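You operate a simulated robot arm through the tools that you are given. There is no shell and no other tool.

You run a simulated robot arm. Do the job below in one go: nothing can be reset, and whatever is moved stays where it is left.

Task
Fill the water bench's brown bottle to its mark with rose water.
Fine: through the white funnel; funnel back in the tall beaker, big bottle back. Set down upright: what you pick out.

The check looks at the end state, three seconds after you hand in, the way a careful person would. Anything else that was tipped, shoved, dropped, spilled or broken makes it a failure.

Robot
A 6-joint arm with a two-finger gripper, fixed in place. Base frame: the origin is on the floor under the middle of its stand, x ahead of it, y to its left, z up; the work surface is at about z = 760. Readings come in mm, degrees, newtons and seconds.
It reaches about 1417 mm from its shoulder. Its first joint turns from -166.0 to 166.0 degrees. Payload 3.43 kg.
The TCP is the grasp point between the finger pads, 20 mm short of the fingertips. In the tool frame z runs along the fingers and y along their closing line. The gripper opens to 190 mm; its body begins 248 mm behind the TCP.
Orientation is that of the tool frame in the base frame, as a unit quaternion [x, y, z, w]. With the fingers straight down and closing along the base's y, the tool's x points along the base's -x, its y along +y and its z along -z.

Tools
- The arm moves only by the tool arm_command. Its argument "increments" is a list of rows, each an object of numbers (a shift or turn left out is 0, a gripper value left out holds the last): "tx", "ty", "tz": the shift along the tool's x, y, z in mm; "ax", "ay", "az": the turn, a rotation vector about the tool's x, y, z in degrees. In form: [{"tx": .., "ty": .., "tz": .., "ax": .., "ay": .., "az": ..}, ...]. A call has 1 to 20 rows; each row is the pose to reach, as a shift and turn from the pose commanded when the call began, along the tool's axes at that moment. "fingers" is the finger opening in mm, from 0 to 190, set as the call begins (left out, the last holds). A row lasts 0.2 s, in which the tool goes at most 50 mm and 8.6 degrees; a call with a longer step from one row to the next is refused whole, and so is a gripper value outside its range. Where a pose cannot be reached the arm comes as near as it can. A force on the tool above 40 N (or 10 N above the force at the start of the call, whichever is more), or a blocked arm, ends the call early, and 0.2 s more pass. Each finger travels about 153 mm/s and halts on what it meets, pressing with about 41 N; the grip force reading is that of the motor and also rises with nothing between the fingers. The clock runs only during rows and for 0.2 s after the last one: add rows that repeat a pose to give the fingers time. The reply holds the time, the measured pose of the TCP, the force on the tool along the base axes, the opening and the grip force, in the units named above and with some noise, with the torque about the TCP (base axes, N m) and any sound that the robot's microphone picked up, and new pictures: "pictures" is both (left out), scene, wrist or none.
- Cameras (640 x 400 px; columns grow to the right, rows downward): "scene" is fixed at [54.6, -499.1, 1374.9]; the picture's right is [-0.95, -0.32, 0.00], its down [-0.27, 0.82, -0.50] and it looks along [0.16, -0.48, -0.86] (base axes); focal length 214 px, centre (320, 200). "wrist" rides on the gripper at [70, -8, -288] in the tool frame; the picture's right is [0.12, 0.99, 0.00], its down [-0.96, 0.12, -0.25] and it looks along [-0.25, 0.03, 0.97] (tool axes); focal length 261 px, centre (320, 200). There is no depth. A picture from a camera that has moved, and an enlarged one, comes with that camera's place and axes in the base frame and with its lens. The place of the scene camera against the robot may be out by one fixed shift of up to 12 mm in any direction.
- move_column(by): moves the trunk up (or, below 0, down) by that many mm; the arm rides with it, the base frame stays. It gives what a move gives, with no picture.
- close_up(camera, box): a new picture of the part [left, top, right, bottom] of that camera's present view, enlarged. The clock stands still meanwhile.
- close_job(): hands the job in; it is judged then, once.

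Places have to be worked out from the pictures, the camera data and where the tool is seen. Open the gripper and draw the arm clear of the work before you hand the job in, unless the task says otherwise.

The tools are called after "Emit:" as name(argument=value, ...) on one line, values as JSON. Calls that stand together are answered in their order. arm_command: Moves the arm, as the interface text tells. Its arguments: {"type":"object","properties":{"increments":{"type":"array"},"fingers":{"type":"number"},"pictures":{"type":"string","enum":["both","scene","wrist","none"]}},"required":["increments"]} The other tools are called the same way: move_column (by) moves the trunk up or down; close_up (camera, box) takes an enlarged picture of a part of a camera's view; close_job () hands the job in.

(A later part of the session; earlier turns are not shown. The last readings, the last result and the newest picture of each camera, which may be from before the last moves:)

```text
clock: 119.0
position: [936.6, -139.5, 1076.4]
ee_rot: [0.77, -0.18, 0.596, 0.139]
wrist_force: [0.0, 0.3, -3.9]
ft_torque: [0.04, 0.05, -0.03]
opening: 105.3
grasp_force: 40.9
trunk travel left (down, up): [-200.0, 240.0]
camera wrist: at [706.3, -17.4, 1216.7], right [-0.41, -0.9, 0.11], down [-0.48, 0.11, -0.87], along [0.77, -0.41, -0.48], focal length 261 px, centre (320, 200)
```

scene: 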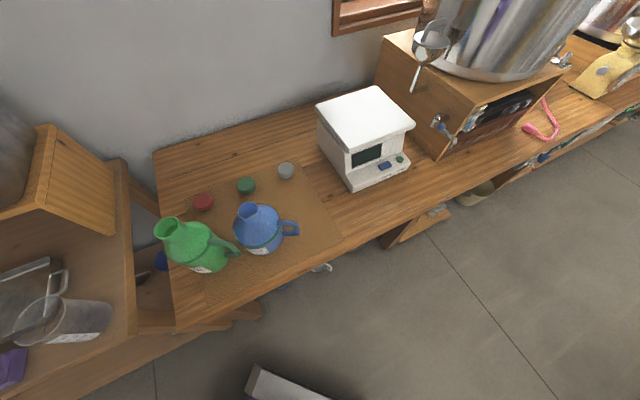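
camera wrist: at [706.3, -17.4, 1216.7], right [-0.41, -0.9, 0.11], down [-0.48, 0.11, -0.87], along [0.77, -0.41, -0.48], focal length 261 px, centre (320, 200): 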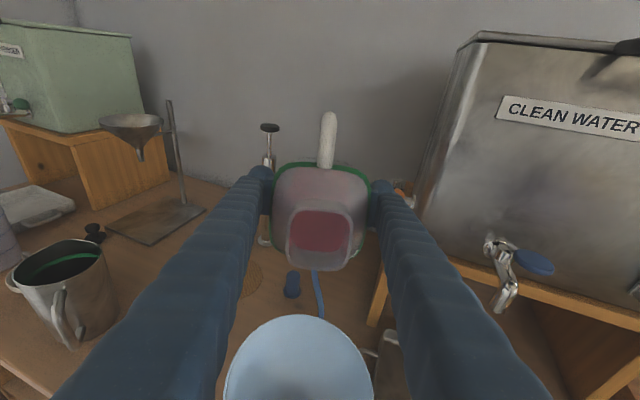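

In position again. I tilt to 91.5° and hold while it trickles.

Emit:
arm_command(increments=[{"tx": 15.7, "tz": -5.6, "ay": 8}, {"tx": 28.7, "tz": -12.2, "ay": 15}, {"tx": 29.7, "tz": -12.8, "ay": 15.6}, {"tx": 30.8, "tz": -13.5, "ay": 16.2}, {"tx": 30.8, "tz": -13.5, "ay": 16.2}, {"tx": 30.8, "tz": -13.5, "ay": 16.2}, {"tx": 30.8, "tz": -13.5, "ay": 16.2}, {"tx": 30.8, "tz": -13.5, "ay": 16.2}, {"tx": 30.8, "tz": -13.5, "ay": 16.2}, {"tx": 30.8, "tz": -13.5, "ay": 16.2}, {"tx": 30.8, "tz": -13.5, "ay": 16.2}, {"tx": 30.8, "tz": -13.5, "ay": 16.2}, {"tx": 30.8, "tz": -13.5, "ay": 16.2}, {"tx": 30.8, "tz": -13.5, "ay": 16.2}, {"tx": 30.8, "tz": -13.5, "ay": 16.2}, {"tx": 30.8, "tz": -13.5, "ay": 16.2}, {"tx": 30.8, "tz": -13.5, "ay": 16.2}, {"tx": 30.8, "tz": -13.5, "ay": 16.2}], pictures="wrist")

Emit:
close_up(camera="wrist", box=[260, 160, 390, 400])

```text
clock: 122.8
position: [930.1, -137.2, 1110.5]
ee_rot: [0.679, -0.159, 0.698, 0.163]
wrist_force: [-0.2, 0.4, -4.1]
ft_torque: [0.06, 0.0, 0.0]
opening: 104.9
grasp_force: 41.0
trunk travel left (down, up): [-200.0, 240.0]
camera wrist: at [675.4, -1.7, 1171.9], right [-0.44, -0.89, 0.12], down [-0.25, -0.01, -0.97], along [0.86, -0.46, -0.22], focal length 261 px, centre (320, 200)
```

wrist: 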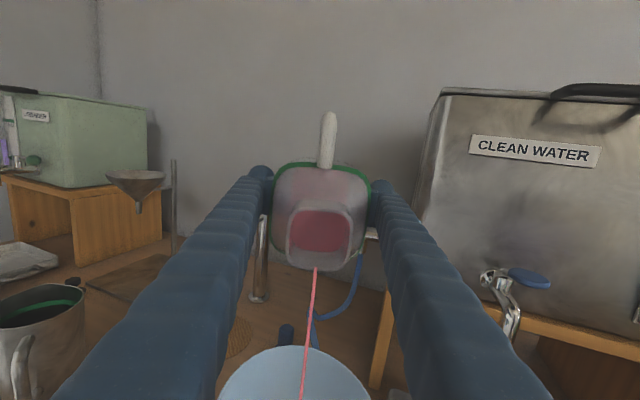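

```text
1.67 times, centred on (325, 280) of wrist
camera zoom: at [675.4, -1.7, 1171.9], right [-0.44, -0.89, 0.12], down [-0.25, -0.01, -0.97], along [0.86, -0.46, -0.22], focal length 434 px, centre (312, 67)
```

zoom: 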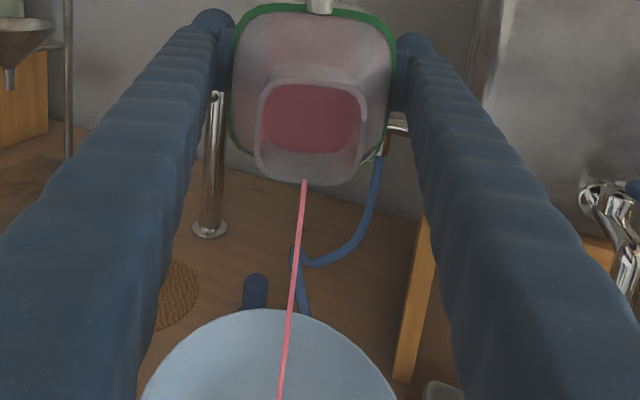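

Thin stream continuing; I hold until it drops off.

Emit:
arm_command(increments=[{"ay": 0}, {"ay": 0}, {"ay": 0}, {"ay": 0}, {"ay": 0}, {"ay": 0}, {"ay": 0}, {"ay": 0}, {"ay": 0}, {"ay": 0}], pictures="wrist")

```text
clock: 125.0
position: [930.9, -136.7, 1110.6]
ee_rot: [0.68, -0.157, 0.698, 0.161]
wrist_force: [0.5, -0.1, -4.2]
ft_torque: [0.01, 0.04, 0.02]
opening: 105.1
grasp_force: 41.1
trunk travel left (down, up): [-200.0, 240.0]
camera wrist: at [675.4, -1.7, 1171.9], right [-0.44, -0.89, 0.12], down [-0.25, -0.01, -0.97], along [0.86, -0.46, -0.22], focal length 261 px, centre (320, 200)
```

wrist: 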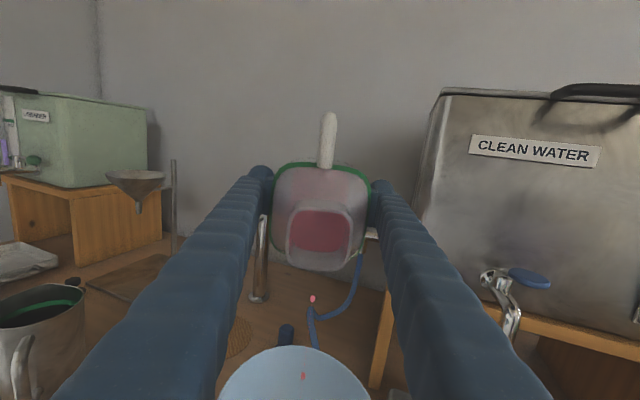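

Back to drops. I tip back 20° about the lip and average more force readings.

Emit:
arm_command(increments=[{"tx": -14.3, "tz": 3.0, "ay": -7}, {"tx": -28.8, "tz": 4.3, "ay": -14}, {"tx": -41.3, "tz": 4.0, "ay": -20}, {"tx": -41.3, "tz": 4.0, "ay": -20}, {"tx": -41.3, "tz": 4.0, "ay": -20}], pictures="none")

Emit:
arm_command(increments=[{"ay": 0}], pictures="none")

Emit:
arm_command(increments=[{"ay": 0}], pictures="none")

Emit:
arm_command(increments=[{"ay": 0}], pictures="none")

Emit:
arm_command(increments=[{"ay": 0}], pictures="none")

Emit:
arm_command(increments=[{"ay": 0}], pictures="none")

Emit:
arm_command(increments=[{"ay": 0}], pictures="none")

Emit:
arm_command(increments=[{"ay": 0}], pictures="none")

Emit:
arm_command(increments=[{"ay": 0}], pictures="none")

Emit:
arm_command(increments=[{"ay": 0}], pictures="none")

Emit:
arm_command(increments=[{"ay": 0}], pictures="wrist")

```text
clock: 126.2
position: [935.3, -139.7, 1069.6]
ee_rot: [0.79, -0.184, 0.569, 0.132]
wrist_force: [0.4, 0.7, -5.0]
ft_torque: [0.0, -0.02, -0.01]
opening: 105.1
grasp_force: 41.1
trunk travel left (down, up): [-200.0, 240.0]
```

```text
clock: 126.6
position: [935.7, -139.4, 1070.3]
ee_rot: [0.79, -0.184, 0.569, 0.132]
wrist_force: [0.2, -0.1, -3.9]
ft_torque: [0.03, 0.0, 0.02]
opening: 105.3
grasp_force: 41.2
trunk travel left (down, up): [-200.0, 240.0]
```

```text
clock: 127.0
position: [935.0, -138.4, 1069.4]
ee_rot: [0.79, -0.183, 0.57, 0.132]
wrist_force: [-0.3, -1.2, -3.5]
ft_torque: [0.04, 0.0, -0.05]
opening: 105.2
grasp_force: 41.0
trunk travel left (down, up): [-200.0, 240.0]
```

```text
clock: 127.4
position: [935.6, -138.9, 1069.7]
ee_rot: [0.79, -0.183, 0.57, 0.131]
wrist_force: [-0.2, 0.3, -3.7]
ft_torque: [0.03, 0.0, 0.02]
opening: 104.9
grasp_force: 40.9
trunk travel left (down, up): [-200.0, 240.0]
```

```text
clock: 127.8
position: [936.4, -137.6, 1069.9]
ee_rot: [0.79, -0.184, 0.57, 0.132]
wrist_force: [0.9, -0.3, -4.3]
ft_torque: [0.01, 0.01, 0.01]
opening: 105.1
grasp_force: 41.7
trunk travel left (down, up): [-200.0, 240.0]
```

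```text
clock: 128.2
position: [934.8, -139.1, 1069.3]
ee_rot: [0.79, -0.183, 0.57, 0.132]
wrist_force: [0.0, -0.3, -3.0]
ft_torque: [0.01, 0.07, 0.01]
opening: 105.0
grasp_force: 40.7
trunk travel left (down, up): [-200.0, 240.0]
```

```text
clock: 128.6
position: [936.1, -140.3, 1068.9]
ee_rot: [0.79, -0.183, 0.569, 0.132]
wrist_force: [0.3, 0.7, -3.9]
ft_torque: [0.0, 0.0, 0.03]
opening: 105.1
grasp_force: 41.1
trunk travel left (down, up): [-200.0, 240.0]
```

```text
clock: 129.0
position: [935.1, -139.3, 1070.2]
ee_rot: [0.791, -0.183, 0.57, 0.131]
wrist_force: [0.1, -0.5, -3.2]
ft_torque: [0.01, 0.01, 0.02]
opening: 105.2
grasp_force: 40.9
trunk travel left (down, up): [-200.0, 240.0]
```

```text
clock: 129.4
position: [935.5, -139.3, 1070.9]
ee_rot: [0.79, -0.183, 0.571, 0.132]
wrist_force: [0.4, 0.5, -3.9]
ft_torque: [0.02, 0.04, 0.0]
opening: 105.2
grasp_force: 40.4
trunk travel left (down, up): [-200.0, 240.0]
```

```text
clock: 129.8
position: [935.0, -139.8, 1070.0]
ee_rot: [0.79, -0.184, 0.57, 0.132]
wrist_force: [0.3, 0.1, -3.7]
ft_torque: [0.05, 0.02, -0.02]
opening: 105.3
grasp_force: 40.7
trunk travel left (down, up): [-200.0, 240.0]
```

```text
clock: 130.2
position: [935.4, -140.4, 1070.1]
ee_rot: [0.79, -0.184, 0.57, 0.132]
wrist_force: [-0.4, 0.2, -4.5]
ft_torque: [-0.01, 0.03, -0.03]
opening: 105.2
grasp_force: 40.9
trunk travel left (down, up): [-200.0, 240.0]
camera wrist: at [714.4, -21.2, 1226.2], right [-0.4, -0.91, 0.11], down [-0.53, 0.13, -0.83], along [0.74, -0.4, -0.54], focal length 261 px, centre (320, 200)
```

wrist: 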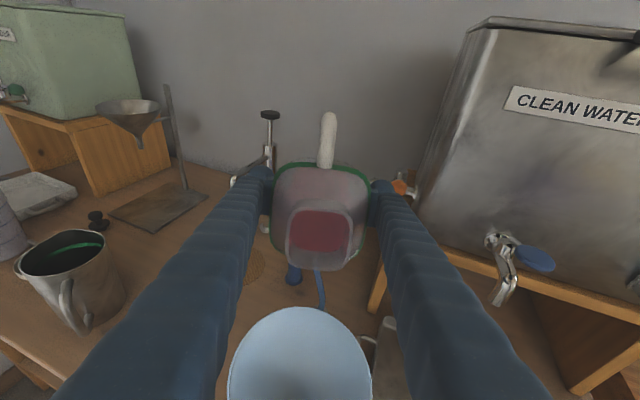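

Average is now ≈3.9 N, i.e. about 2 N (≈170–200 ml) has gone in — right around the mark by my estimates, so I stop here. I raise the rose bottle and bring it upright, clear of funnel and hose.

Emit:
arm_command(increments=[{"tx": 17.3, "ty": -1, "tz": -10.6, "ay": -5}, {"tx": 37.5, "ty": -2.2, "tz": -23, "ay": -12}, {"tx": 57.8, "ty": -3.4, "tz": -35.4, "ay": -19}, {"tx": 78, "ty": -4.5, "tz": -47.8, "ay": -26.5}, {"tx": 96.7, "ty": -5.6, "tz": -59.3, "ay": -34}, {"tx": 114, "ty": -6.6, "tz": -69.9, "ay": -42}, {"tx": 127, "ty": -7.4, "tz": -77.9, "ay": -50}, {"tx": 137.2, "ty": -8, "tz": -84, "ay": -58}, {"tx": 144.4, "ty": -8.4, "tz": -88.5, "ay": -65}, {"tx": 144.4, "ty": -8.4, "tz": -88.5, "ay": -71.5}, {"tx": 144.4, "ty": -8.4, "tz": -88.5, "ay": -71.5}, {"tx": 144.4, "ty": -8.4, "tz": -88.5, "ay": -71.5}], pictures="wrist")

```text
clock: 131.7
position: [965.3, -252.4, 1312.5]
ee_rot: [0.864, -0.252, 0.386, 0.201]
wrist_force: [14.4, 6.8, -4.8]
ft_torque: [0.76, -0.8, 1.08]
opening: 105.2
grasp_force: 40.7
out of reach, approached as far as the arm can: row 4
trunk travel left (down, up): [-200.0, 240.0]
stopped in row 7: the force on the tool passed its limit at 70 N (the readings are from after the stop); the commanded pose is now the measured one
camera wrist: at [848.9, -109.7, 1541.4], right [-0.52, -0.82, 0.24], down [-0.76, 0.31, -0.57], along [0.39, -0.48, -0.79], focal length 261 px, centre (320, 200)
```

wrist: 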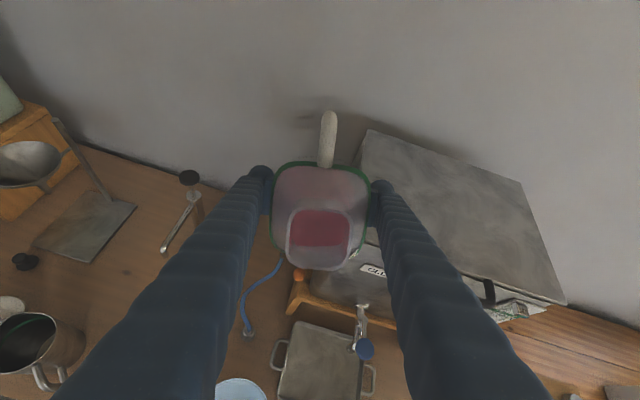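

The hand jumped to an unplanned pose: an out-of-reach row twisted the arm and it met something at 70 N, stopping at (965, -252, 1312). Before moving, I look closely at what it is touching and whether anything spilled.

Emit:
close_up(camera="wrist", box=[230, 130, 430, 290])

Emit:
close_up(camera="wrist", box=[200, 230, 420, 400])

Emit:
close_up(camera="scene", box=[0, 60, 200, 400])

```text
2.50 times, centred on (330, 210) of wrist
camera zoom: at [848.9, -109.7, 1541.4], right [-0.52, -0.82, 0.24], down [-0.76, 0.31, -0.57], along [0.39, -0.48, -0.79], focal length 652 px, centre (295, 175)
```

zoom: 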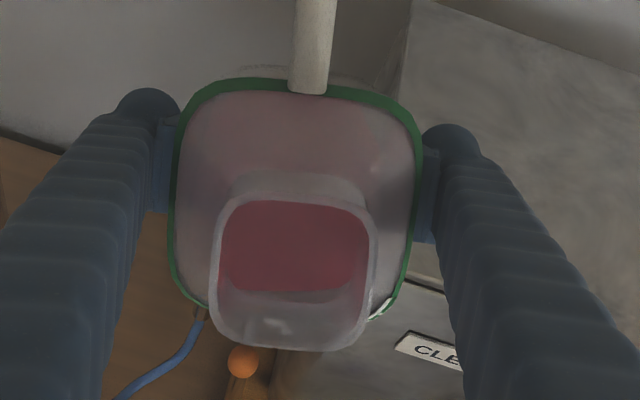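

```text
2.35 times, centred on (310, 315) of wrist
camera zoom: at [848.9, -109.7, 1541.4], right [-0.52, -0.82, 0.24], down [-0.76, 0.31, -0.57], along [0.39, -0.48, -0.79], focal length 613 px, centre (344, -71)
```

zoom: 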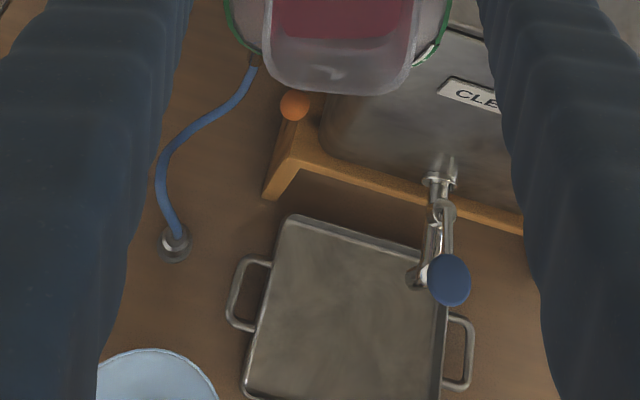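

```text
1.18 times, centred on (100, 230) of scene
camera zoom: at [54.6, -499.1, 1374.9], right [-0.95, -0.32, 0.0], down [-0.27, 0.82, -0.5], along [0.16, -0.48, -0.86], focal length 252 px, centre (579, 165)
```

zoom: 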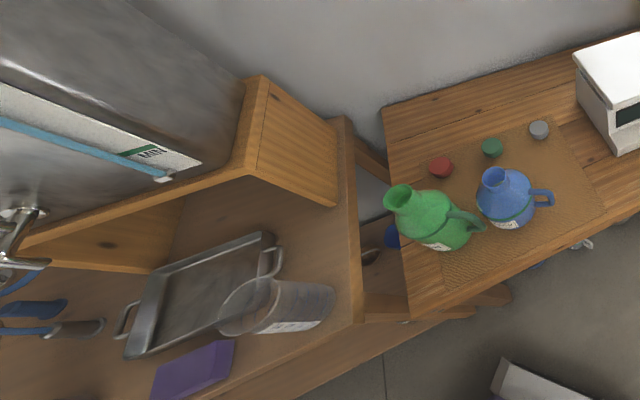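

Nothing has fallen or spilled in view; the rose bottle's base corner is touching the tank's front edge. I back away gently, +y and up, in small steps while watching the force.

Emit:
arm_command(increments=[{"tx": 1.5, "ty": -3.4, "tz": -5}, {"tx": 3, "ty": -6.8, "tz": -10}, {"tx": 6, "ty": -13.5, "tz": -20}, {"tx": 9, "ty": -20, "tz": -30}, {"tx": 11.8, "ty": -27, "tz": -40.3}, {"tx": 11.8, "ty": -27, "tz": -40.3}], pictures="wrist")

```text
clock: 133.1
position: [965.6, -214.2, 1340.5]
ee_rot: [0.863, -0.253, 0.385, 0.204]
wrist_force: [0.5, 0.1, -4.2]
ft_torque: [-0.01, 0.05, -0.03]
opening: 105.0
grasp_force: 40.9
trunk travel left (down, up): [-200.0, 240.0]
camera wrist: at [850.1, -69.4, 1570.0], right [-0.52, -0.82, 0.25], down [-0.76, 0.31, -0.57], along [0.39, -0.49, -0.78], focal length 261 px, centre (320, 200)
```

wrist: 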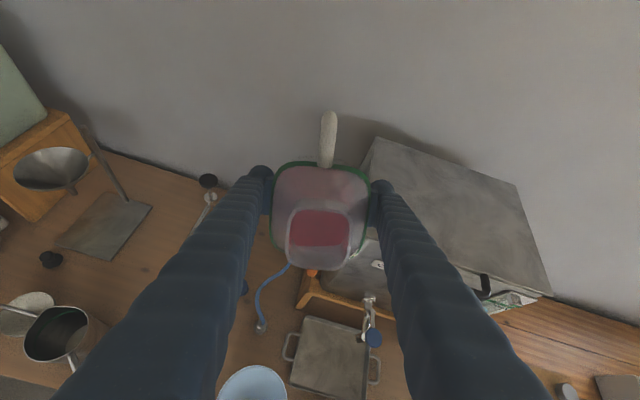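

Free again: load 4.2 N, bottle still held firmly and liquid inside. I now level the bottle gradually in short checked moves, drifting away from the tank.

Emit:
arm_command(increments=[{"tx": -6, "ty": -9, "tz": -12, "ax": 0.4, "ay": -4.5, "az": 1.0}, {"tx": -12, "ty": -18, "tz": -24, "ax": 0.8, "ay": -9, "az": 2.0}, {"tx": -18, "ty": -24, "tz": -34, "ax": 1.2, "ay": -13.5, "az": 3.0}, {"tx": -18, "ty": -24, "tz": -34, "ax": 1.2, "ay": -13.5, "az": 3.0}], pictures="wrist")

```text
clock: 134.1
position: [949.8, -170.9, 1344.8]
ee_rot: [0.898, -0.294, 0.289, 0.153]
wrist_force: [-0.4, 0.1, -4.5]
ft_torque: [0.03, 0.01, 0.03]
opening: 104.9
grasp_force: 40.6
trunk travel left (down, up): [-200.0, 240.0]
camera wrist: at [878.8, -67.4, 1611.1], right [-0.53, -0.83, 0.18], down [-0.81, 0.44, -0.38], along [0.23, -0.35, -0.91], focal length 261 px, centre (320, 200)
```

wrist: 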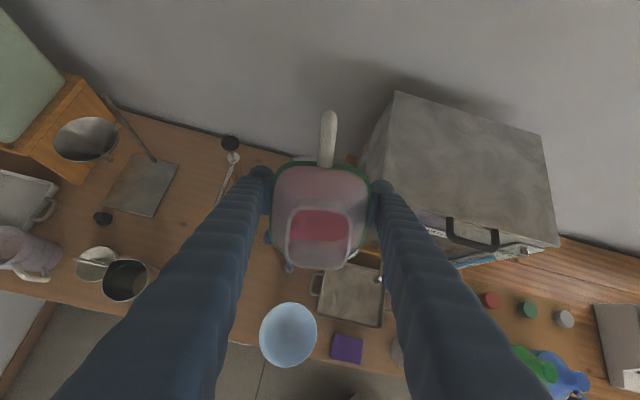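

Reachable and tank/funnel look undisturbed. I continue levelling while coming down and closer to the robot.

Emit:
arm_command(increments=[{"tx": -21, "ty": -2.5, "tz": 0, "ax": 0.45, "ay": -4.8, "az": 1.05}, {"tx": -42, "ty": -5, "tz": 0, "ax": 0.9, "ay": -9.5, "az": 2.1}, {"tx": -64, "ty": -7.6, "tz": 0, "ax": 1.35, "ay": -14.3, "az": 3.15}, {"tx": -85, "ty": -10.2, "tz": -0.5, "ax": 1.8, "ay": -19, "az": 4.2}, {"tx": -85, "ty": -10.2, "tz": -0.5, "ax": 1.8, "ay": -19, "az": 4.2}], pictures="none")

```text
clock: 135.3
position: [900.1, -124.5, 1291.4]
ee_rot: [0.925, -0.343, 0.146, 0.079]
wrist_force: [0.6, 0.2, -4.1]
ft_torque: [0.03, -0.01, 0.02]
opening: 105.1
grasp_force: 40.7
trunk travel left (down, up): [-200.0, 240.0]
```

Emit:
arm_command(increments=[{"tx": -22, "ty": -1, "tz": 7, "ax": 0.5, "ay": -4.8, "az": 1.07}, {"tx": -44, "ty": -2, "tz": 14, "ax": 1.0, "ay": -9.5, "az": 2.13}, {"tx": -66, "ty": -3, "tz": 22, "ax": 1.5, "ay": -14.3, "az": 3.2}, {"tx": -88.2, "ty": -3.7, "tz": 28.9, "ax": 1.97, "ay": -19, "az": 4.27}, {"tx": -88.2, "ty": -3.7, "tz": 28.9, "ax": 1.97, "ay": -19, "az": 4.27}], pictures="wrist")

```text
clock: 136.5
position: [844.7, -76.4, 1235.3]
ee_rot: [0.924, -0.383, 0.0, 0.0]
wrist_force: [0.3, -0.2, -3.6]
ft_torque: [0.0, -0.05, 0.02]
opening: 104.6
grasp_force: 40.9
trunk travel left (down, up): [-200.0, 240.0]
camera wrist: at [900.7, -120.2, 1522.6], right [-0.62, -0.79, 0.0], down [-0.76, 0.6, 0.25], along [-0.19, 0.15, -0.97], focal length 261 px, centre (320, 200)
```

wrist: 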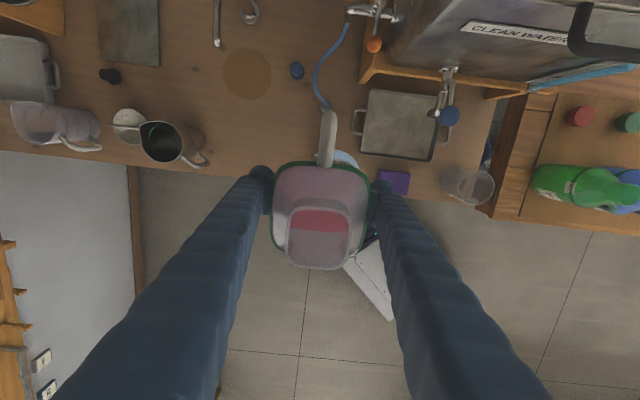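

Level again at (845, -76, 1235). I check the bench and tank area below for any spill or shifted objects.

Emit:
close_up(camera="wrist", box=[200, 0, 480, 210])

Emit:
close_up(camera="wrist", box=[270, 150, 370, 280])

```text
1.90 times, centred on (340, 105) of wrist
camera zoom: at [900.7, -120.2, 1522.6], right [-0.62, -0.79, 0.0], down [-0.76, 0.6, 0.25], along [-0.19, 0.15, -0.97], focal length 496 px, centre (282, 381)
```

zoom: 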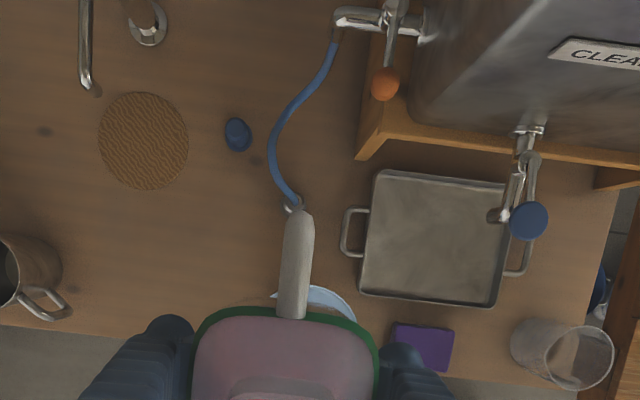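

```text
3.08 times, centred on (320, 215) of wrist
camera zoom: at [900.7, -120.2, 1522.6], right [-0.62, -0.79, 0.0], down [-0.76, 0.6, 0.25], along [-0.19, 0.15, -0.97], focal length 802 px, centre (320, 154)
```

zoom: 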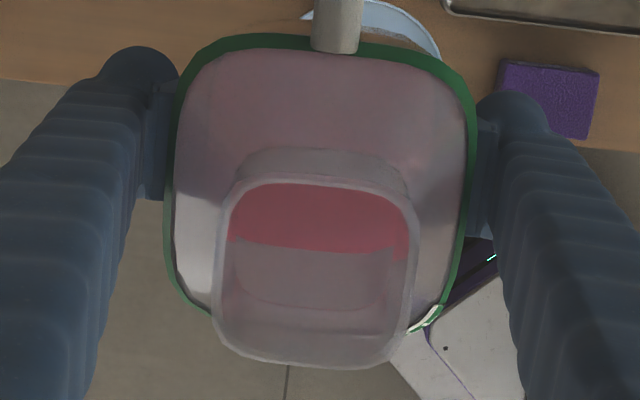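

No spill or displaced items. The bottle turned only about 2° in the grip. I carry it back upright along the same safe route.

Emit:
arm_command(increments=[{"tx": -6, "ty": 11, "tz": 1, "az": 1}, {"tx": -22, "ty": 37, "tz": 5, "az": 4}, {"tx": -43, "ty": 73, "tz": 10, "az": 7.5}, {"tx": -64, "ty": 109, "tz": 15, "az": 11}, {"tx": -85, "ty": 145, "tz": 20, "az": 14.5}, {"tx": -106, "ty": 181, "tz": 25, "az": 18}, {"tx": -127, "ty": 217, "tz": 30, "az": 21.5}, {"tx": -149, "ty": 253, "tz": 35, "az": 25}, {"tx": -143, "ty": 288, "tz": 40, "az": 28}, {"tx": -136, "ty": 325, "tz": 44, "az": 31}, {"tx": -129, "ty": 362, "tz": 49, "az": 34}, {"tx": -122, "ty": 399, "tz": 53, "az": 37}, {"tx": -115, "ty": 436, "tz": 58, "az": 40}, {"tx": -108, "ty": 473, "tz": 62, "az": 43}, {"tx": -100, "ty": 510, "tz": 67, "az": 46}, {"tx": -93, "ty": 547, "tz": 71, "az": 48.5}, {"tx": -88, "ty": 573, "tz": 74, "az": 49.5}, {"tx": -86.3, "ty": 583.5, "tz": 75, "az": 49.5}, {"tx": -86.3, "ty": 583.5, "tz": 75, "az": 49.5}], pictures="both")

```text
clock: 140.5
position: [371.5, -426.9, 1158.8]
ee_rot: [-0.678, 0.735, -0.002, 0.002]
wrist_force: [-0.3, 0.3, -3.6]
ft_torque: [-0.02, 0.05, -0.02]
opening: 104.9
grasp_force: 41.0
trunk travel left (down, up): [-200.0, 240.0]
camera wrist: at [373.6, -498.0, 1446.1], right [-1.0, -0.04, 0.0], down [-0.04, 0.97, 0.25], along [-0.01, 0.25, -0.97], focal length 261 px, centre (320, 200)
```

scene: 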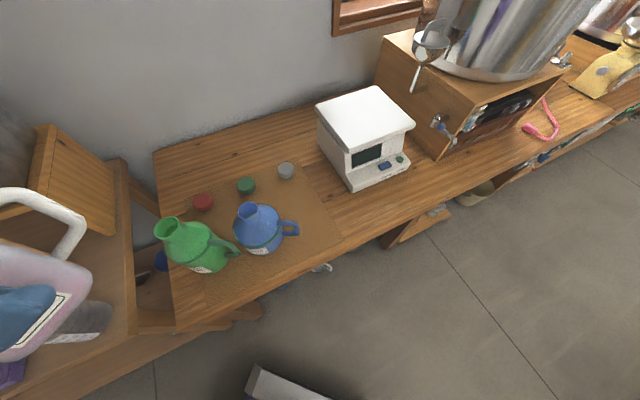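
wrist: 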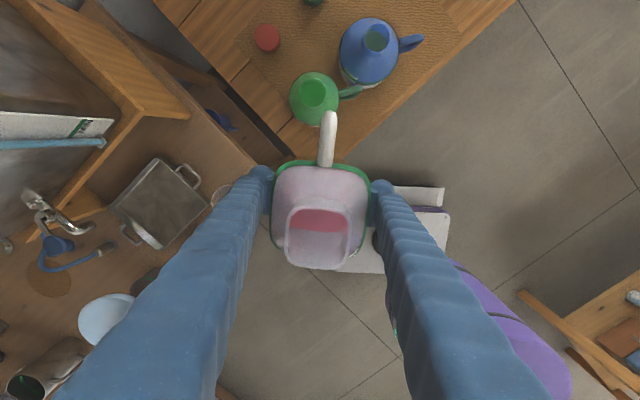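

I notice a pale patch near the tray handle that wasn't there before; I zoom in to see what it is.

Emit:
close_up(camera="wrist", box=[0, 140, 240, 330])

Emit:
close_up(camera="wrist", box=[100, 200, 200, 280])

```text
2.11 times, centred on (120, 235) of wrist
camera zoom: at [373.6, -498.0, 1446.1], right [-1.0, -0.04, 0.0], down [-0.04, 0.97, 0.25], along [-0.01, 0.25, -0.97], focal length 549 px, centre (741, 126)
```

zoom: 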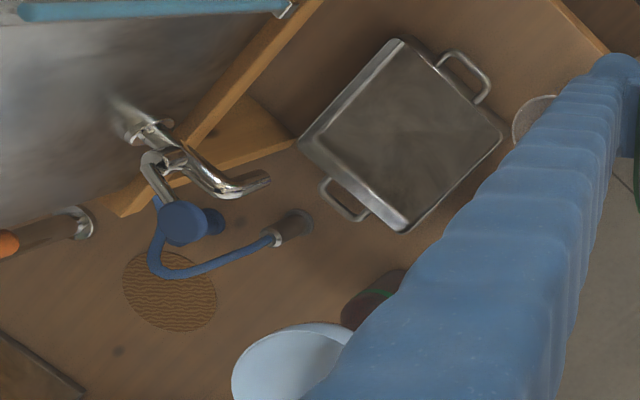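

```text
5.00 times, centred on (150, 240) of wrist
camera zoom: at [373.6, -498.0, 1446.1], right [-1.0, -0.04, 0.0], down [-0.04, 0.97, 0.25], along [-0.01, 0.25, -0.97], focal length 1303 px, centre (1170, 0)
```

zoom: 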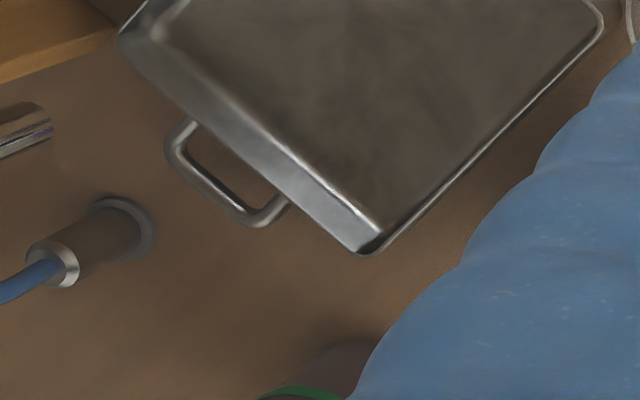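

All as before, just image noise. I carry the bottle on to above its original place, turning the yaw back.

Emit:
arm_command(increments=[{"tx": 10, "ty": 5, "az": 2}, {"tx": 36, "ty": 18, "az": 7}, {"tx": 70, "ty": 35.5, "az": 13.4}, {"tx": 104, "ty": 53, "az": 19.8}, {"tx": 138, "ty": 70.4, "az": 26.2}, {"tx": 172, "ty": 87.7, "az": 32.6}, {"tx": 206, "ty": 105, "az": 39}, {"tx": 240, "ty": 122.4, "az": 45.4}, {"tx": 274, "ty": 139.8, "az": 51.8}, {"tx": 308, "ty": 157, "az": 58.2}, {"tx": 340, "ty": 173.5, "az": 64.4}, {"tx": 361, "ty": 184, "az": 68.5}, {"tx": 369, "ty": 188.3, "az": 70}, {"tx": 369, "ty": 188.3, "az": 70}, {"tx": 369, "ty": 188.3, "az": 70}], pictures="both")

Emit:
close_up(camera="scene", box=[240, 40, 380, 180])

Emit:
close_up(camera="wrist", box=[200, 100, 440, 320])

```text
clock: 143.7
position: [153.0, -779.8, 1157.8]
ee_rot: [-0.134, 0.991, 0.0, 0.001]
wrist_force: [-0.3, 0.8, -4.1]
ft_torque: [0.0, 0.03, 0.02]
opening: 104.8
grasp_force: 40.2
trunk travel left (down, up): [-200.0, 240.0]
camera wrist: at [86.8, -806.8, 1444.7], right [-0.38, 0.93, 0.0], down [0.9, 0.37, 0.25], along [0.23, 0.09, -0.97], focal length 261 px, centre (320, 200)
```

scene: 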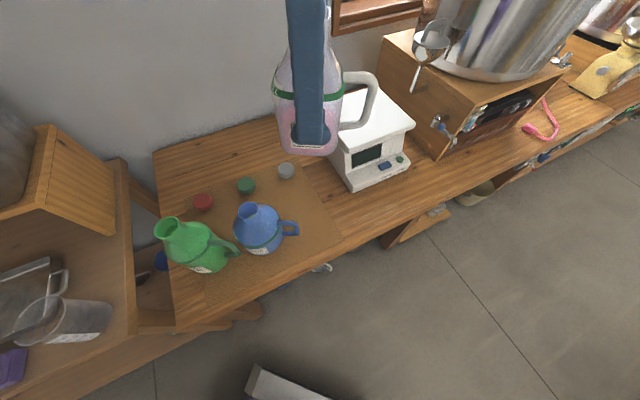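
wrist: 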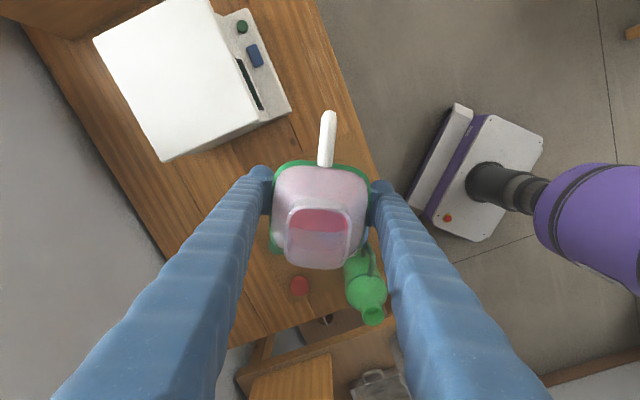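

```text
2.86 times, centred on (310, 110) of scene
camera zoom: at [54.6, -499.1, 1374.9], right [-0.95, -0.32, 0.0], down [-0.27, 0.82, -0.5], along [0.16, -0.48, -0.86], focal length 613 px, centre (349, 457)
```

zoom: 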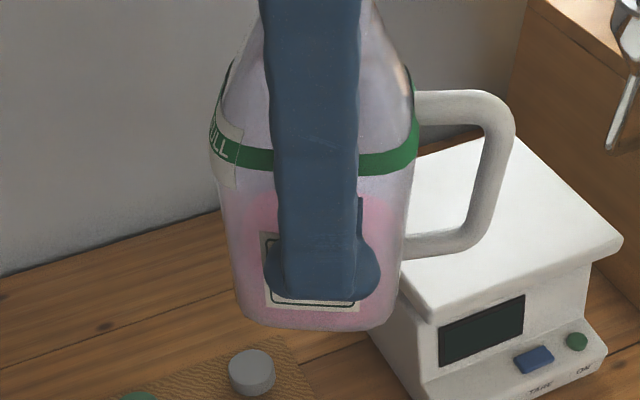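

```text
1.82 times, centred on (320, 210) of wrist
camera zoom: at [86.8, -806.8, 1444.7], right [-0.38, 0.93, 0.0], down [0.9, 0.37, 0.25], along [0.23, 0.09, -0.97], focal length 474 px, centre (320, 182)
```

zoom: 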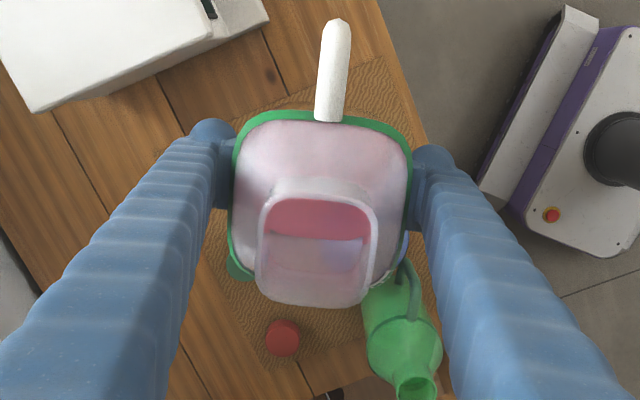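

The level in the rose bottle is visible here. I lower to the same height as my earlier picture (TCP z ≈ 1074) so I can compare its level before and after directly.

Emit:
arm_command(increments=[{"tx": 0, "ty": -1.5, "tz": 15}, {"tx": 0, "ty": -1.5, "tz": 45}, {"tx": 0, "ty": -1.5, "tz": 70}, {"tx": 0, "ty": -1.5, "tz": 83.6}, {"tx": 0, "ty": -1.5, "tz": 83.6}], pictures="none")

Emit:
close_up(camera="scene", box=[260, 80, 380, 200])

Emit:
close_up(camera="scene", box=[270, 120, 340, 190])

```text
clock: 144.9
position: [155.9, -781.0, 1074.2]
ee_rot: [-0.134, 0.991, 0.0, 0.001]
wrist_force: [0.1, -0.2, -4.6]
ft_torque: [0.0, 0.0, 0.0]
opening: 105.0
grasp_force: 41.3
trunk travel left (down, up): [-200.0, 240.0]
```

```text
3.33 times, centred on (320, 140) of scene
camera zoom: at [54.6, -499.1, 1374.9], right [-0.95, -0.32, 0.0], down [-0.27, 0.82, -0.5], along [0.16, -0.48, -0.86], focal length 715 px, centre (320, 400)
```

zoom: 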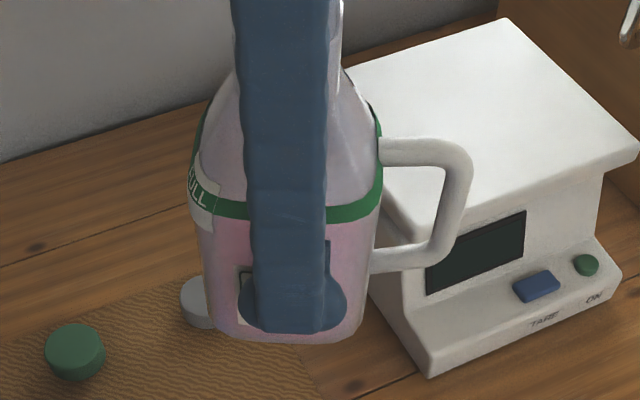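

```text
5.71 times, centred on (305, 155) of scene
camera zoom: at [54.6, -499.1, 1374.9], right [-0.95, -0.32, 0.0], down [-0.27, 0.82, -0.5], along [0.16, -0.48, -0.86], focal length 1226 px, centre (406, 457)
```

zoom: 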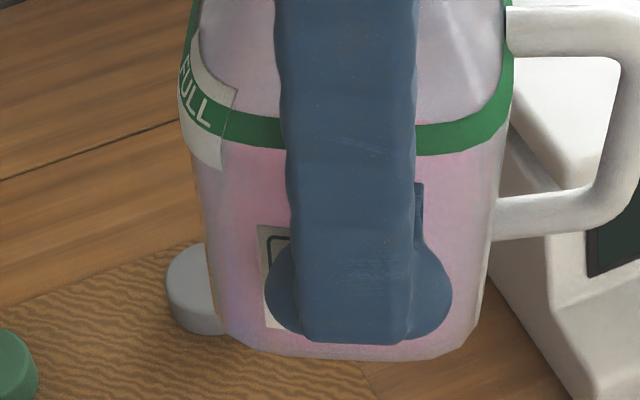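

By weight (≈196 ml), tilt geometry (≈180 ml) and this level drop (≈25 mm) the pour is about 190 ml, matching the ring. The bottle leans ~3° in the grip, so I counter-tilt 3.2° while lowering it over its original spot, stopping just above the mat.

Emit:
arm_command(increments=[{"tz": 10, "ay": 1}, {"tz": 40, "ay": 2}, {"tz": 80, "ay": 3.2}, {"tz": 120, "ay": 3.2}, {"tz": 155, "ay": 3.2}, {"tz": 185, "ay": 3.2}, {"tz": 210, "ay": 3.2}, {"tz": 225, "ay": 3.2}, {"tz": 228, "ay": 3.2}, {"tz": 228, "ay": 3.2}], pictures="both")

Emit:
close_up(camera="scene", box=[235, 140, 375, 260])

Emit:
close_up(camera="wrist", box=[200, 110, 440, 290])

```text
clock: 147.1
position: [157.2, -781.2, 847.4]
ee_rot: [-0.135, 0.991, -0.003, -0.025]
wrist_force: [0.6, 0.0, -4.0]
ft_torque: [-0.01, -0.01, -0.02]
opening: 105.1
grasp_force: 40.9
trunk travel left (down, up): [-200.0, 240.0]
camera wrist: at [105.4, -804.0, 1136.4], right [-0.38, 0.93, 0.01], down [0.91, 0.37, 0.2], along [0.18, 0.08, -0.98], focal length 261 px, centre (320, 200)
```

scene: 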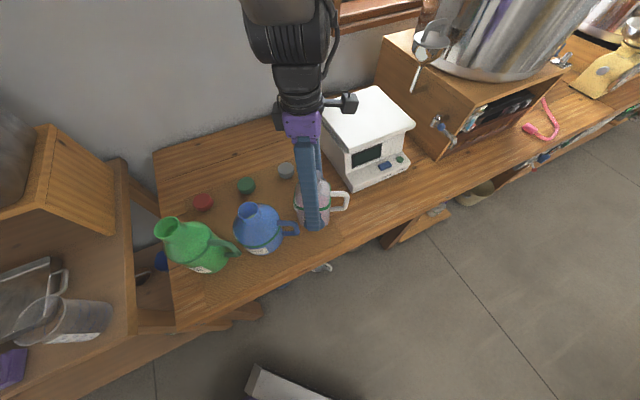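
wrist: 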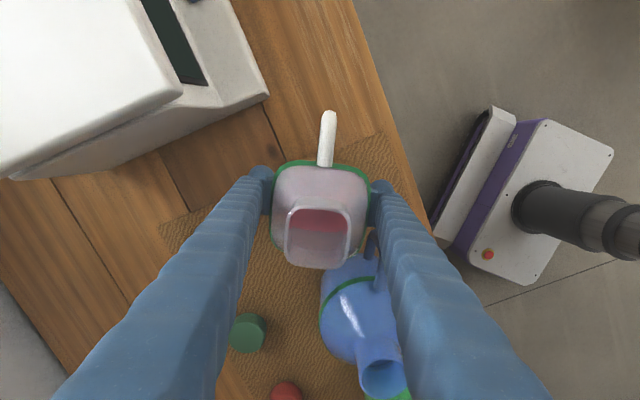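

```text
3.33 times, centred on (305, 200) of scene
camera zoom: at [54.6, -499.1, 1374.9], right [-0.95, -0.32, 0.0], down [-0.27, 0.82, -0.5], along [0.16, -0.48, -0.86], focal length 715 px, centre (370, 200)
```

zoom: 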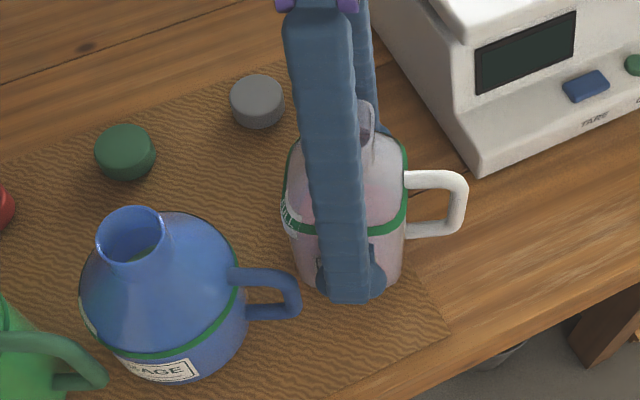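

```text
2.22 times, centred on (320, 200) of wrist
camera zoom: at [105.4, -804.0, 1136.4], right [-0.38, 0.93, 0.01], down [0.91, 0.37, 0.2], along [0.18, 0.08, -0.98], focal length 579 px, centre (320, 200)
```

zoom: 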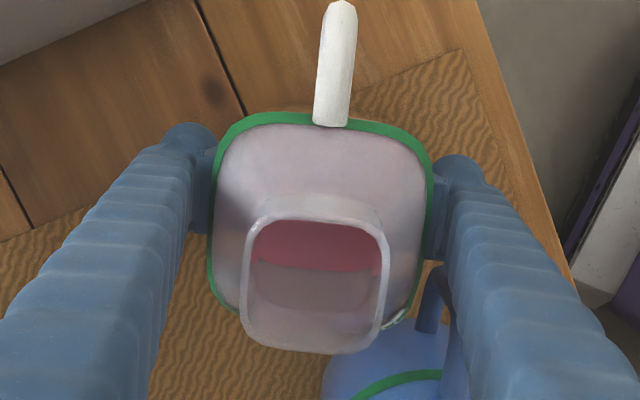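

Over its old place and upright. I lower gently onto the mat in 1.5 mm steps.

Emit:
arm_command(increments=[{"tz": 2}, {"tz": 4}, {"tz": 6}, {"tz": 8}, {"tz": 9.5}, {"tz": 11}, {"tz": 11}], pictures="none")

```text
clock: 148.7
position: [153.8, -781.9, 838.1]
ee_rot: [-0.135, 0.991, -0.005, -0.026]
wrist_force: [0.2, 4.5, 29.2]
ft_torque: [-0.43, -1.72, 0.21]
opening: 104.9
grasp_force: 41.4
trunk travel left (down, up): [-200.0, 240.0]
```

The +x' bottom edge touched first (29 N), so I over-corrected the tilt a little. I lift 3 mm, take back 1.3°, and lower again.

Emit:
arm_command(increments=[{"tz": -2}, {"tz": -4, "ay": -0.6}, {"tz": -4, "ay": -1.3}, {"tz": -4, "ay": -1.3}], pictures="none")

Emit:
arm_command(increments=[{"tz": 1}, {"tz": 2}, {"tz": 3}, {"tz": 4}, {"tz": 4}], pictures="none")

```text
clock: 149.7
position: [154.9, -782.5, 838.8]
ee_rot: [-0.135, 0.991, 0.0, -0.016]
wrist_force: [0.0, 0.2, -4.0]
ft_torque: [-0.01, 0.02, 0.03]
opening: 104.8
grasp_force: 40.8
trunk travel left (down, up): [-200.0, 240.0]
```

```text
clock: 150.9
position: [153.5, -781.9, 838.6]
ee_rot: [-0.135, 0.991, -0.003, -0.015]
wrist_force: [-0.2, 7.6, 21.2]
ft_torque: [-0.57, 0.0, 0.0]
opening: 105.1
grasp_force: 41.4
trunk travel left (down, up): [-200.0, 240.0]
```

Now balanced (torque about y ≈ 0), resting on the mat. I ease off 1.2 mm and then open the fingers a little to release it.

Emit:
arm_command(increments=[{"tz": -0.6}, {"tz": -1.2}, {"tz": -1.2}], pictures="none")

```text
clock: 151.7
position: [155.2, -781.6, 837.7]
ee_rot: [-0.135, 0.991, -0.003, -0.014]
wrist_force: [-2.4, 5.6, 17.5]
ft_torque: [-0.62, 0.2, -0.1]
opening: 104.8
grasp_force: 41.2
trunk travel left (down, up): [-200.0, 240.0]
```

Emit:
arm_command(increments=[{"tz": -0.8}, {"tz": -1.6}, {"tz": -1.6}], pictures="none")

```text
clock: 152.5
position: [153.6, -782.2, 838.1]
ee_rot: [-0.134, 0.991, -0.001, -0.015]
wrist_force: [1.7, 1.0, 2.7]
ft_torque: [-0.27, -0.12, 0.07]
opening: 104.9
grasp_force: 40.8
trunk travel left (down, up): [-200.0, 240.0]
```

The mat now carries the bottle with almost no pressing. I release by opening to 135 and check it stands.

Emit:
arm_command(increments=[{"tz": 0}, {"tz": 0}, {"tz": 0}], fingers=135, pictures="both")

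Emit:
close_up(camera="scene", box=[235, 140, 375, 260])

Emit:
close_up(camera="wrist", box=[200, 110, 440, 290])

```text
clock: 153.3
position: [154.8, -782.7, 838.3]
ee_rot: [-0.135, 0.991, -0.002, -0.015]
wrist_force: [0.5, 0.0, 1.1]
ft_torque: [0.01, 0.01, -0.02]
opening: 135.0
grasp_force: 0.1
trunk travel left (down, up): [-200.0, 240.0]
camera wrist: at [97.4, -806.7, 1127.6], right [-0.38, 0.93, 0.0], down [0.9, 0.37, 0.22], along [0.2, 0.09, -0.98], focal length 261 px, centre (320, 200)
```

scene: 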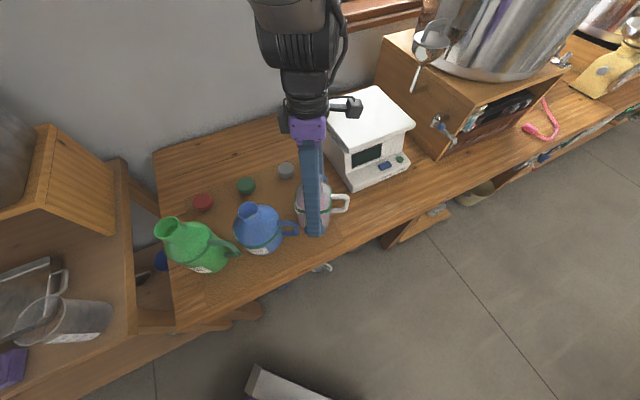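
wrist: 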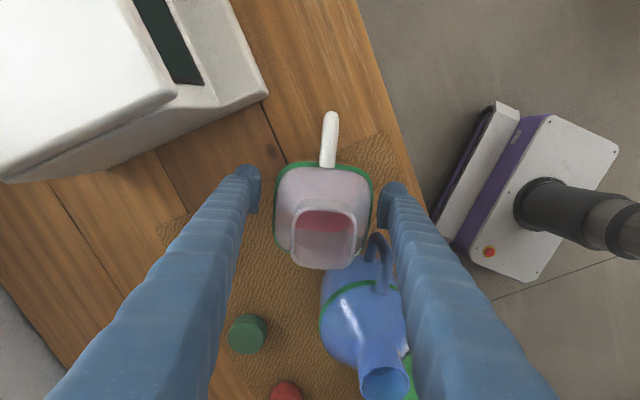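

```text
3.33 times, centred on (305, 200) of scene
camera zoom: at [54.6, -499.1, 1374.9], right [-0.95, -0.32, 0.0], down [-0.27, 0.82, -0.5], along [0.16, -0.48, -0.86], focal length 715 px, centre (370, 200)
```

zoom: 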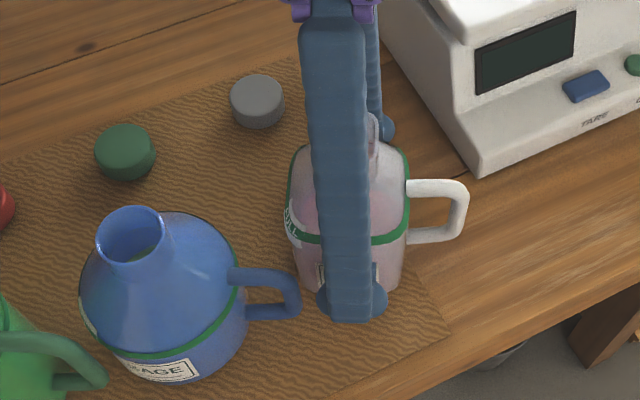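

```text
2.22 times, centred on (320, 200) of wrist
camera zoom: at [97.4, -806.7, 1127.6], right [-0.38, 0.93, 0.0], down [0.9, 0.37, 0.22], along [0.2, 0.09, -0.98], focal length 579 px, centre (320, 200)
```

zoom: 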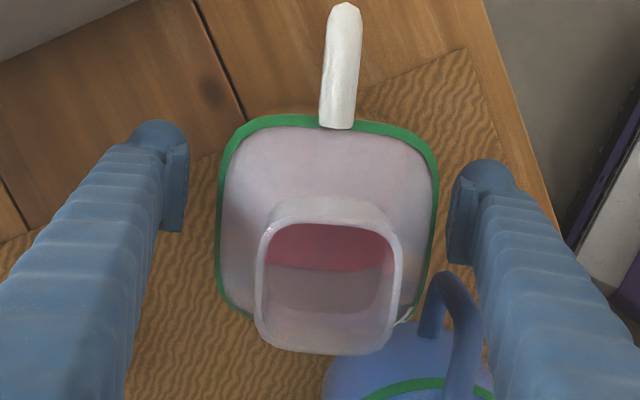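

The rose bottle stands upright within a few mm of its original spot. I withdraw straight up between it and the sage handle.

Emit:
arm_command(increments=[{"tx": 0.3, "tz": -8}, {"tx": 0.8, "tz": -25}, {"tx": 1.8, "tz": -55}, {"tx": 3, "tz": -90}, {"tx": 4.3, "tz": -130}, {"tx": 5.6, "tz": -170}, {"tx": 7, "tz": -215}, {"tx": 8.5, "tz": -260}, {"tx": 10, "tz": -300}, {"tx": 10.5, "tz": -320}, {"tx": 10.5, "tz": -320}], pictures="both")

Emit:
close_up(camera="scene", box=[225, 140, 365, 260])

```text
clock: 155.7
position: [151.8, -782.5, 1159.9]
ee_rot: [-0.135, 0.991, -0.002, -0.015]
wrist_force: [0.1, 0.2, 0.4]
ft_torque: [0.02, -0.03, 0.02]
opening: 135.1
grasp_force: 0.0
trunk travel left (down, up): [-200.0, 240.0]
camera wrist: at [96.0, -807.2, 1449.1], right [-0.38, 0.93, 0.0], down [0.9, 0.37, 0.22], along [0.2, 0.09, -0.98], focal length 261 px, centre (320, 200)
```

scene: 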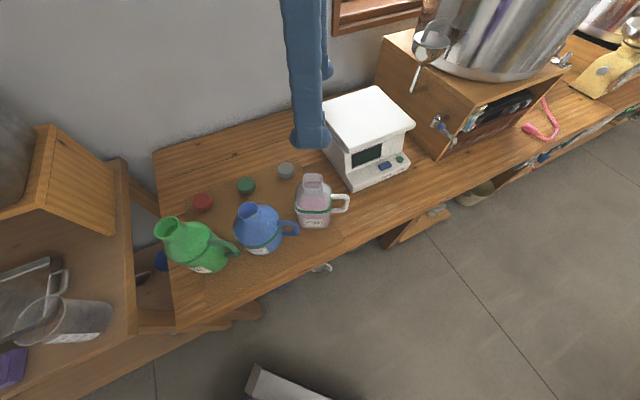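
wrist: 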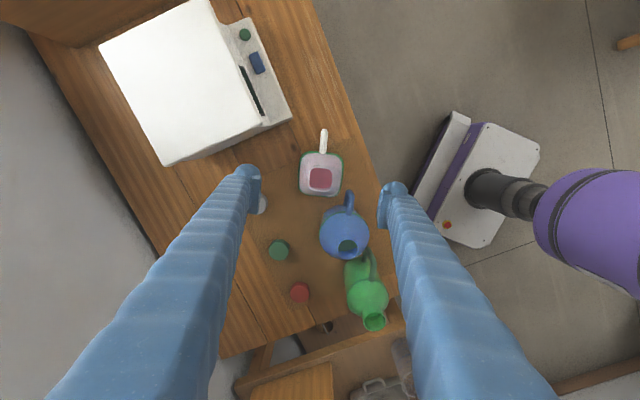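

```text
3.33 times, centred on (295, 200) of scene
camera zoom: at [54.6, -499.1, 1374.9], right [-0.95, -0.32, 0.0], down [-0.27, 0.82, -0.5], along [0.16, -0.48, -0.86], focal length 715 px, centre (403, 200)
```

zoom: 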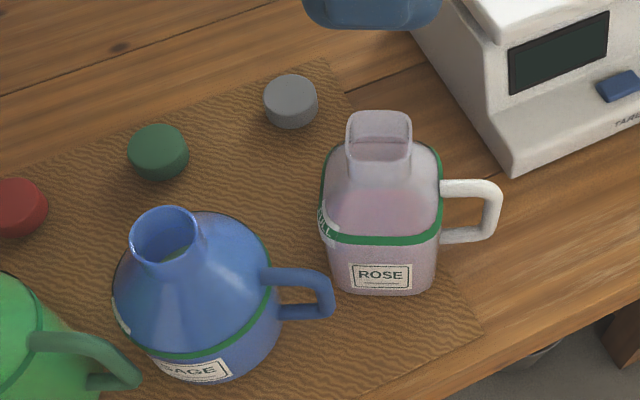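

Rose bottle is back, upright. Now I return to default yaw and head for the funnel, staying high.

Emit:
arm_command(increments=[{"tx": -15, "ty": 14, "tz": -5, "ay": -0.5, "az": 1}, {"tx": -45, "ty": 42, "tz": -12, "ay": -1, "az": 3}, {"tx": -78, "ty": 72, "tz": -18, "ay": -1.7, "az": 5}, {"tx": -111, "ty": 103, "tz": -24, "ay": -1.7, "az": 7}, {"tx": -144, "ty": 134, "tz": -30, "ay": -1.7, "az": 9}, {"tx": -177, "ty": 164, "tz": -36, "ay": -1.7, "az": 11}, {"tx": -210, "ty": 195, "tz": -42, "ay": -1.7, "az": 13}, {"tx": -243, "ty": 226, "tz": -46, "ay": -1.7, "az": 15}, {"tx": -276, "ty": 256, "tz": -48, "ay": -1.7, "az": 15.5}, {"tx": -305, "ty": 283, "tz": -49, "ay": -1.7, "az": 15.5}, {"tx": -345, "ty": 303, "tz": -50, "ay": -1.7, "az": 15.5}, {"tx": -385, "ty": 323, "tz": -51, "ay": -1.7, "az": 15.5}, {"tx": -425, "ty": 343, "tz": -52, "ay": -1.7, "az": 15.5}, {"tx": -465, "ty": 363, "tz": -53, "ay": -1.7, "az": 15.5}, {"tx": -505, "ty": 383, "tz": -55, "ay": -1.7, "az": 15.5}, {"tx": -545, "ty": 403, "tz": -56, "ay": -1.7, "az": 15.5}, {"tx": -575, "ty": 418, "tz": -57, "ay": -1.7, "az": 15.5}, {"tx": -581, "ty": 422, "tz": -57.5, "ay": -1.7, "az": 15.5}, {"tx": -581, "ty": 422, "tz": -57.5, "ay": -1.7, "az": 15.5}], fingers=190, pictures="both")

```text
clock: 159.7
position: [602.5, -220.8, 1199.7]
ee_rot: [0.0, 1.0, -0.002, 0.0]
wrist_force: [-0.2, 0.5, -0.2]
ft_torque: [0.03, 0.02, 0.0]
opening: 190.1
grasp_force: 0.1
trunk travel left (down, up): [-200.0, 240.0]
camera wrist: at [532.7, -227.8, 1486.1], right [-0.12, 0.99, 0.0], down [0.96, 0.12, 0.25], along [0.25, 0.03, -0.97], focal length 261 px, centre (320, 200)
```

scene: 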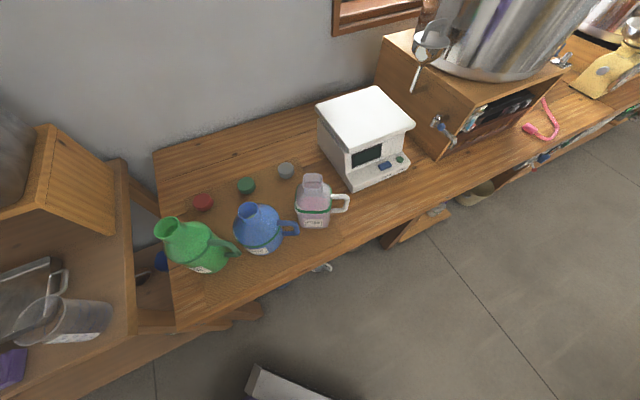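
wrist: 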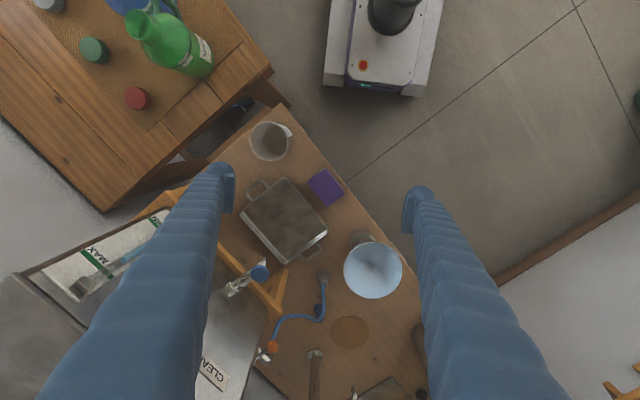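

Everything is in place. I zoom in over the brown bottle and bench to check for spilled liquid and the funnel's position.

Emit:
close_up(camera="wrist", box=[230, 180, 430, 350])

Emit:
close_up(camera="wrist", box=[330, 220, 420, 310])

```text
2.35 times, centred on (330, 265) of wrist
camera zoom: at [532.7, -227.8, 1486.1], right [-0.12, 0.99, 0.0], down [0.96, 0.12, 0.25], along [0.25, 0.03, -0.97], focal length 613 px, centre (296, 47)
```

zoom: 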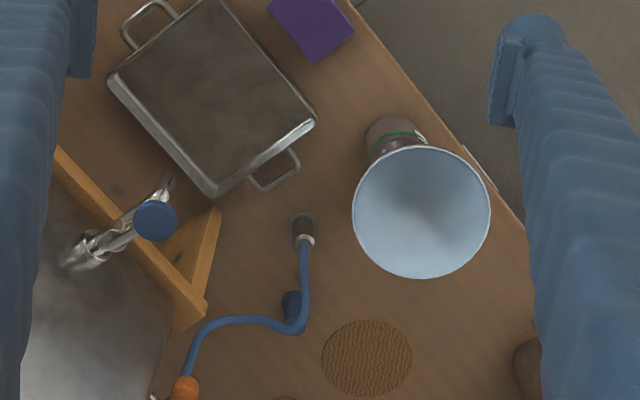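

```text
4.44 times, centred on (375, 265) of wrist
camera zoom: at [532.7, -227.8, 1486.1], right [-0.12, 0.99, 0.0], down [0.96, 0.12, 0.25], along [0.25, 0.03, -0.97], focal length 1158 px, centre (76, -89)
```

zoom: 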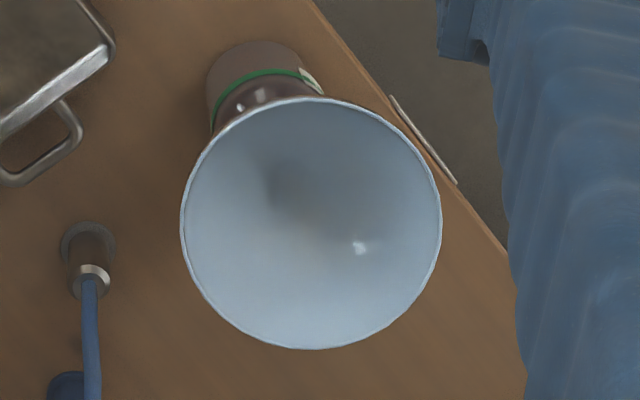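

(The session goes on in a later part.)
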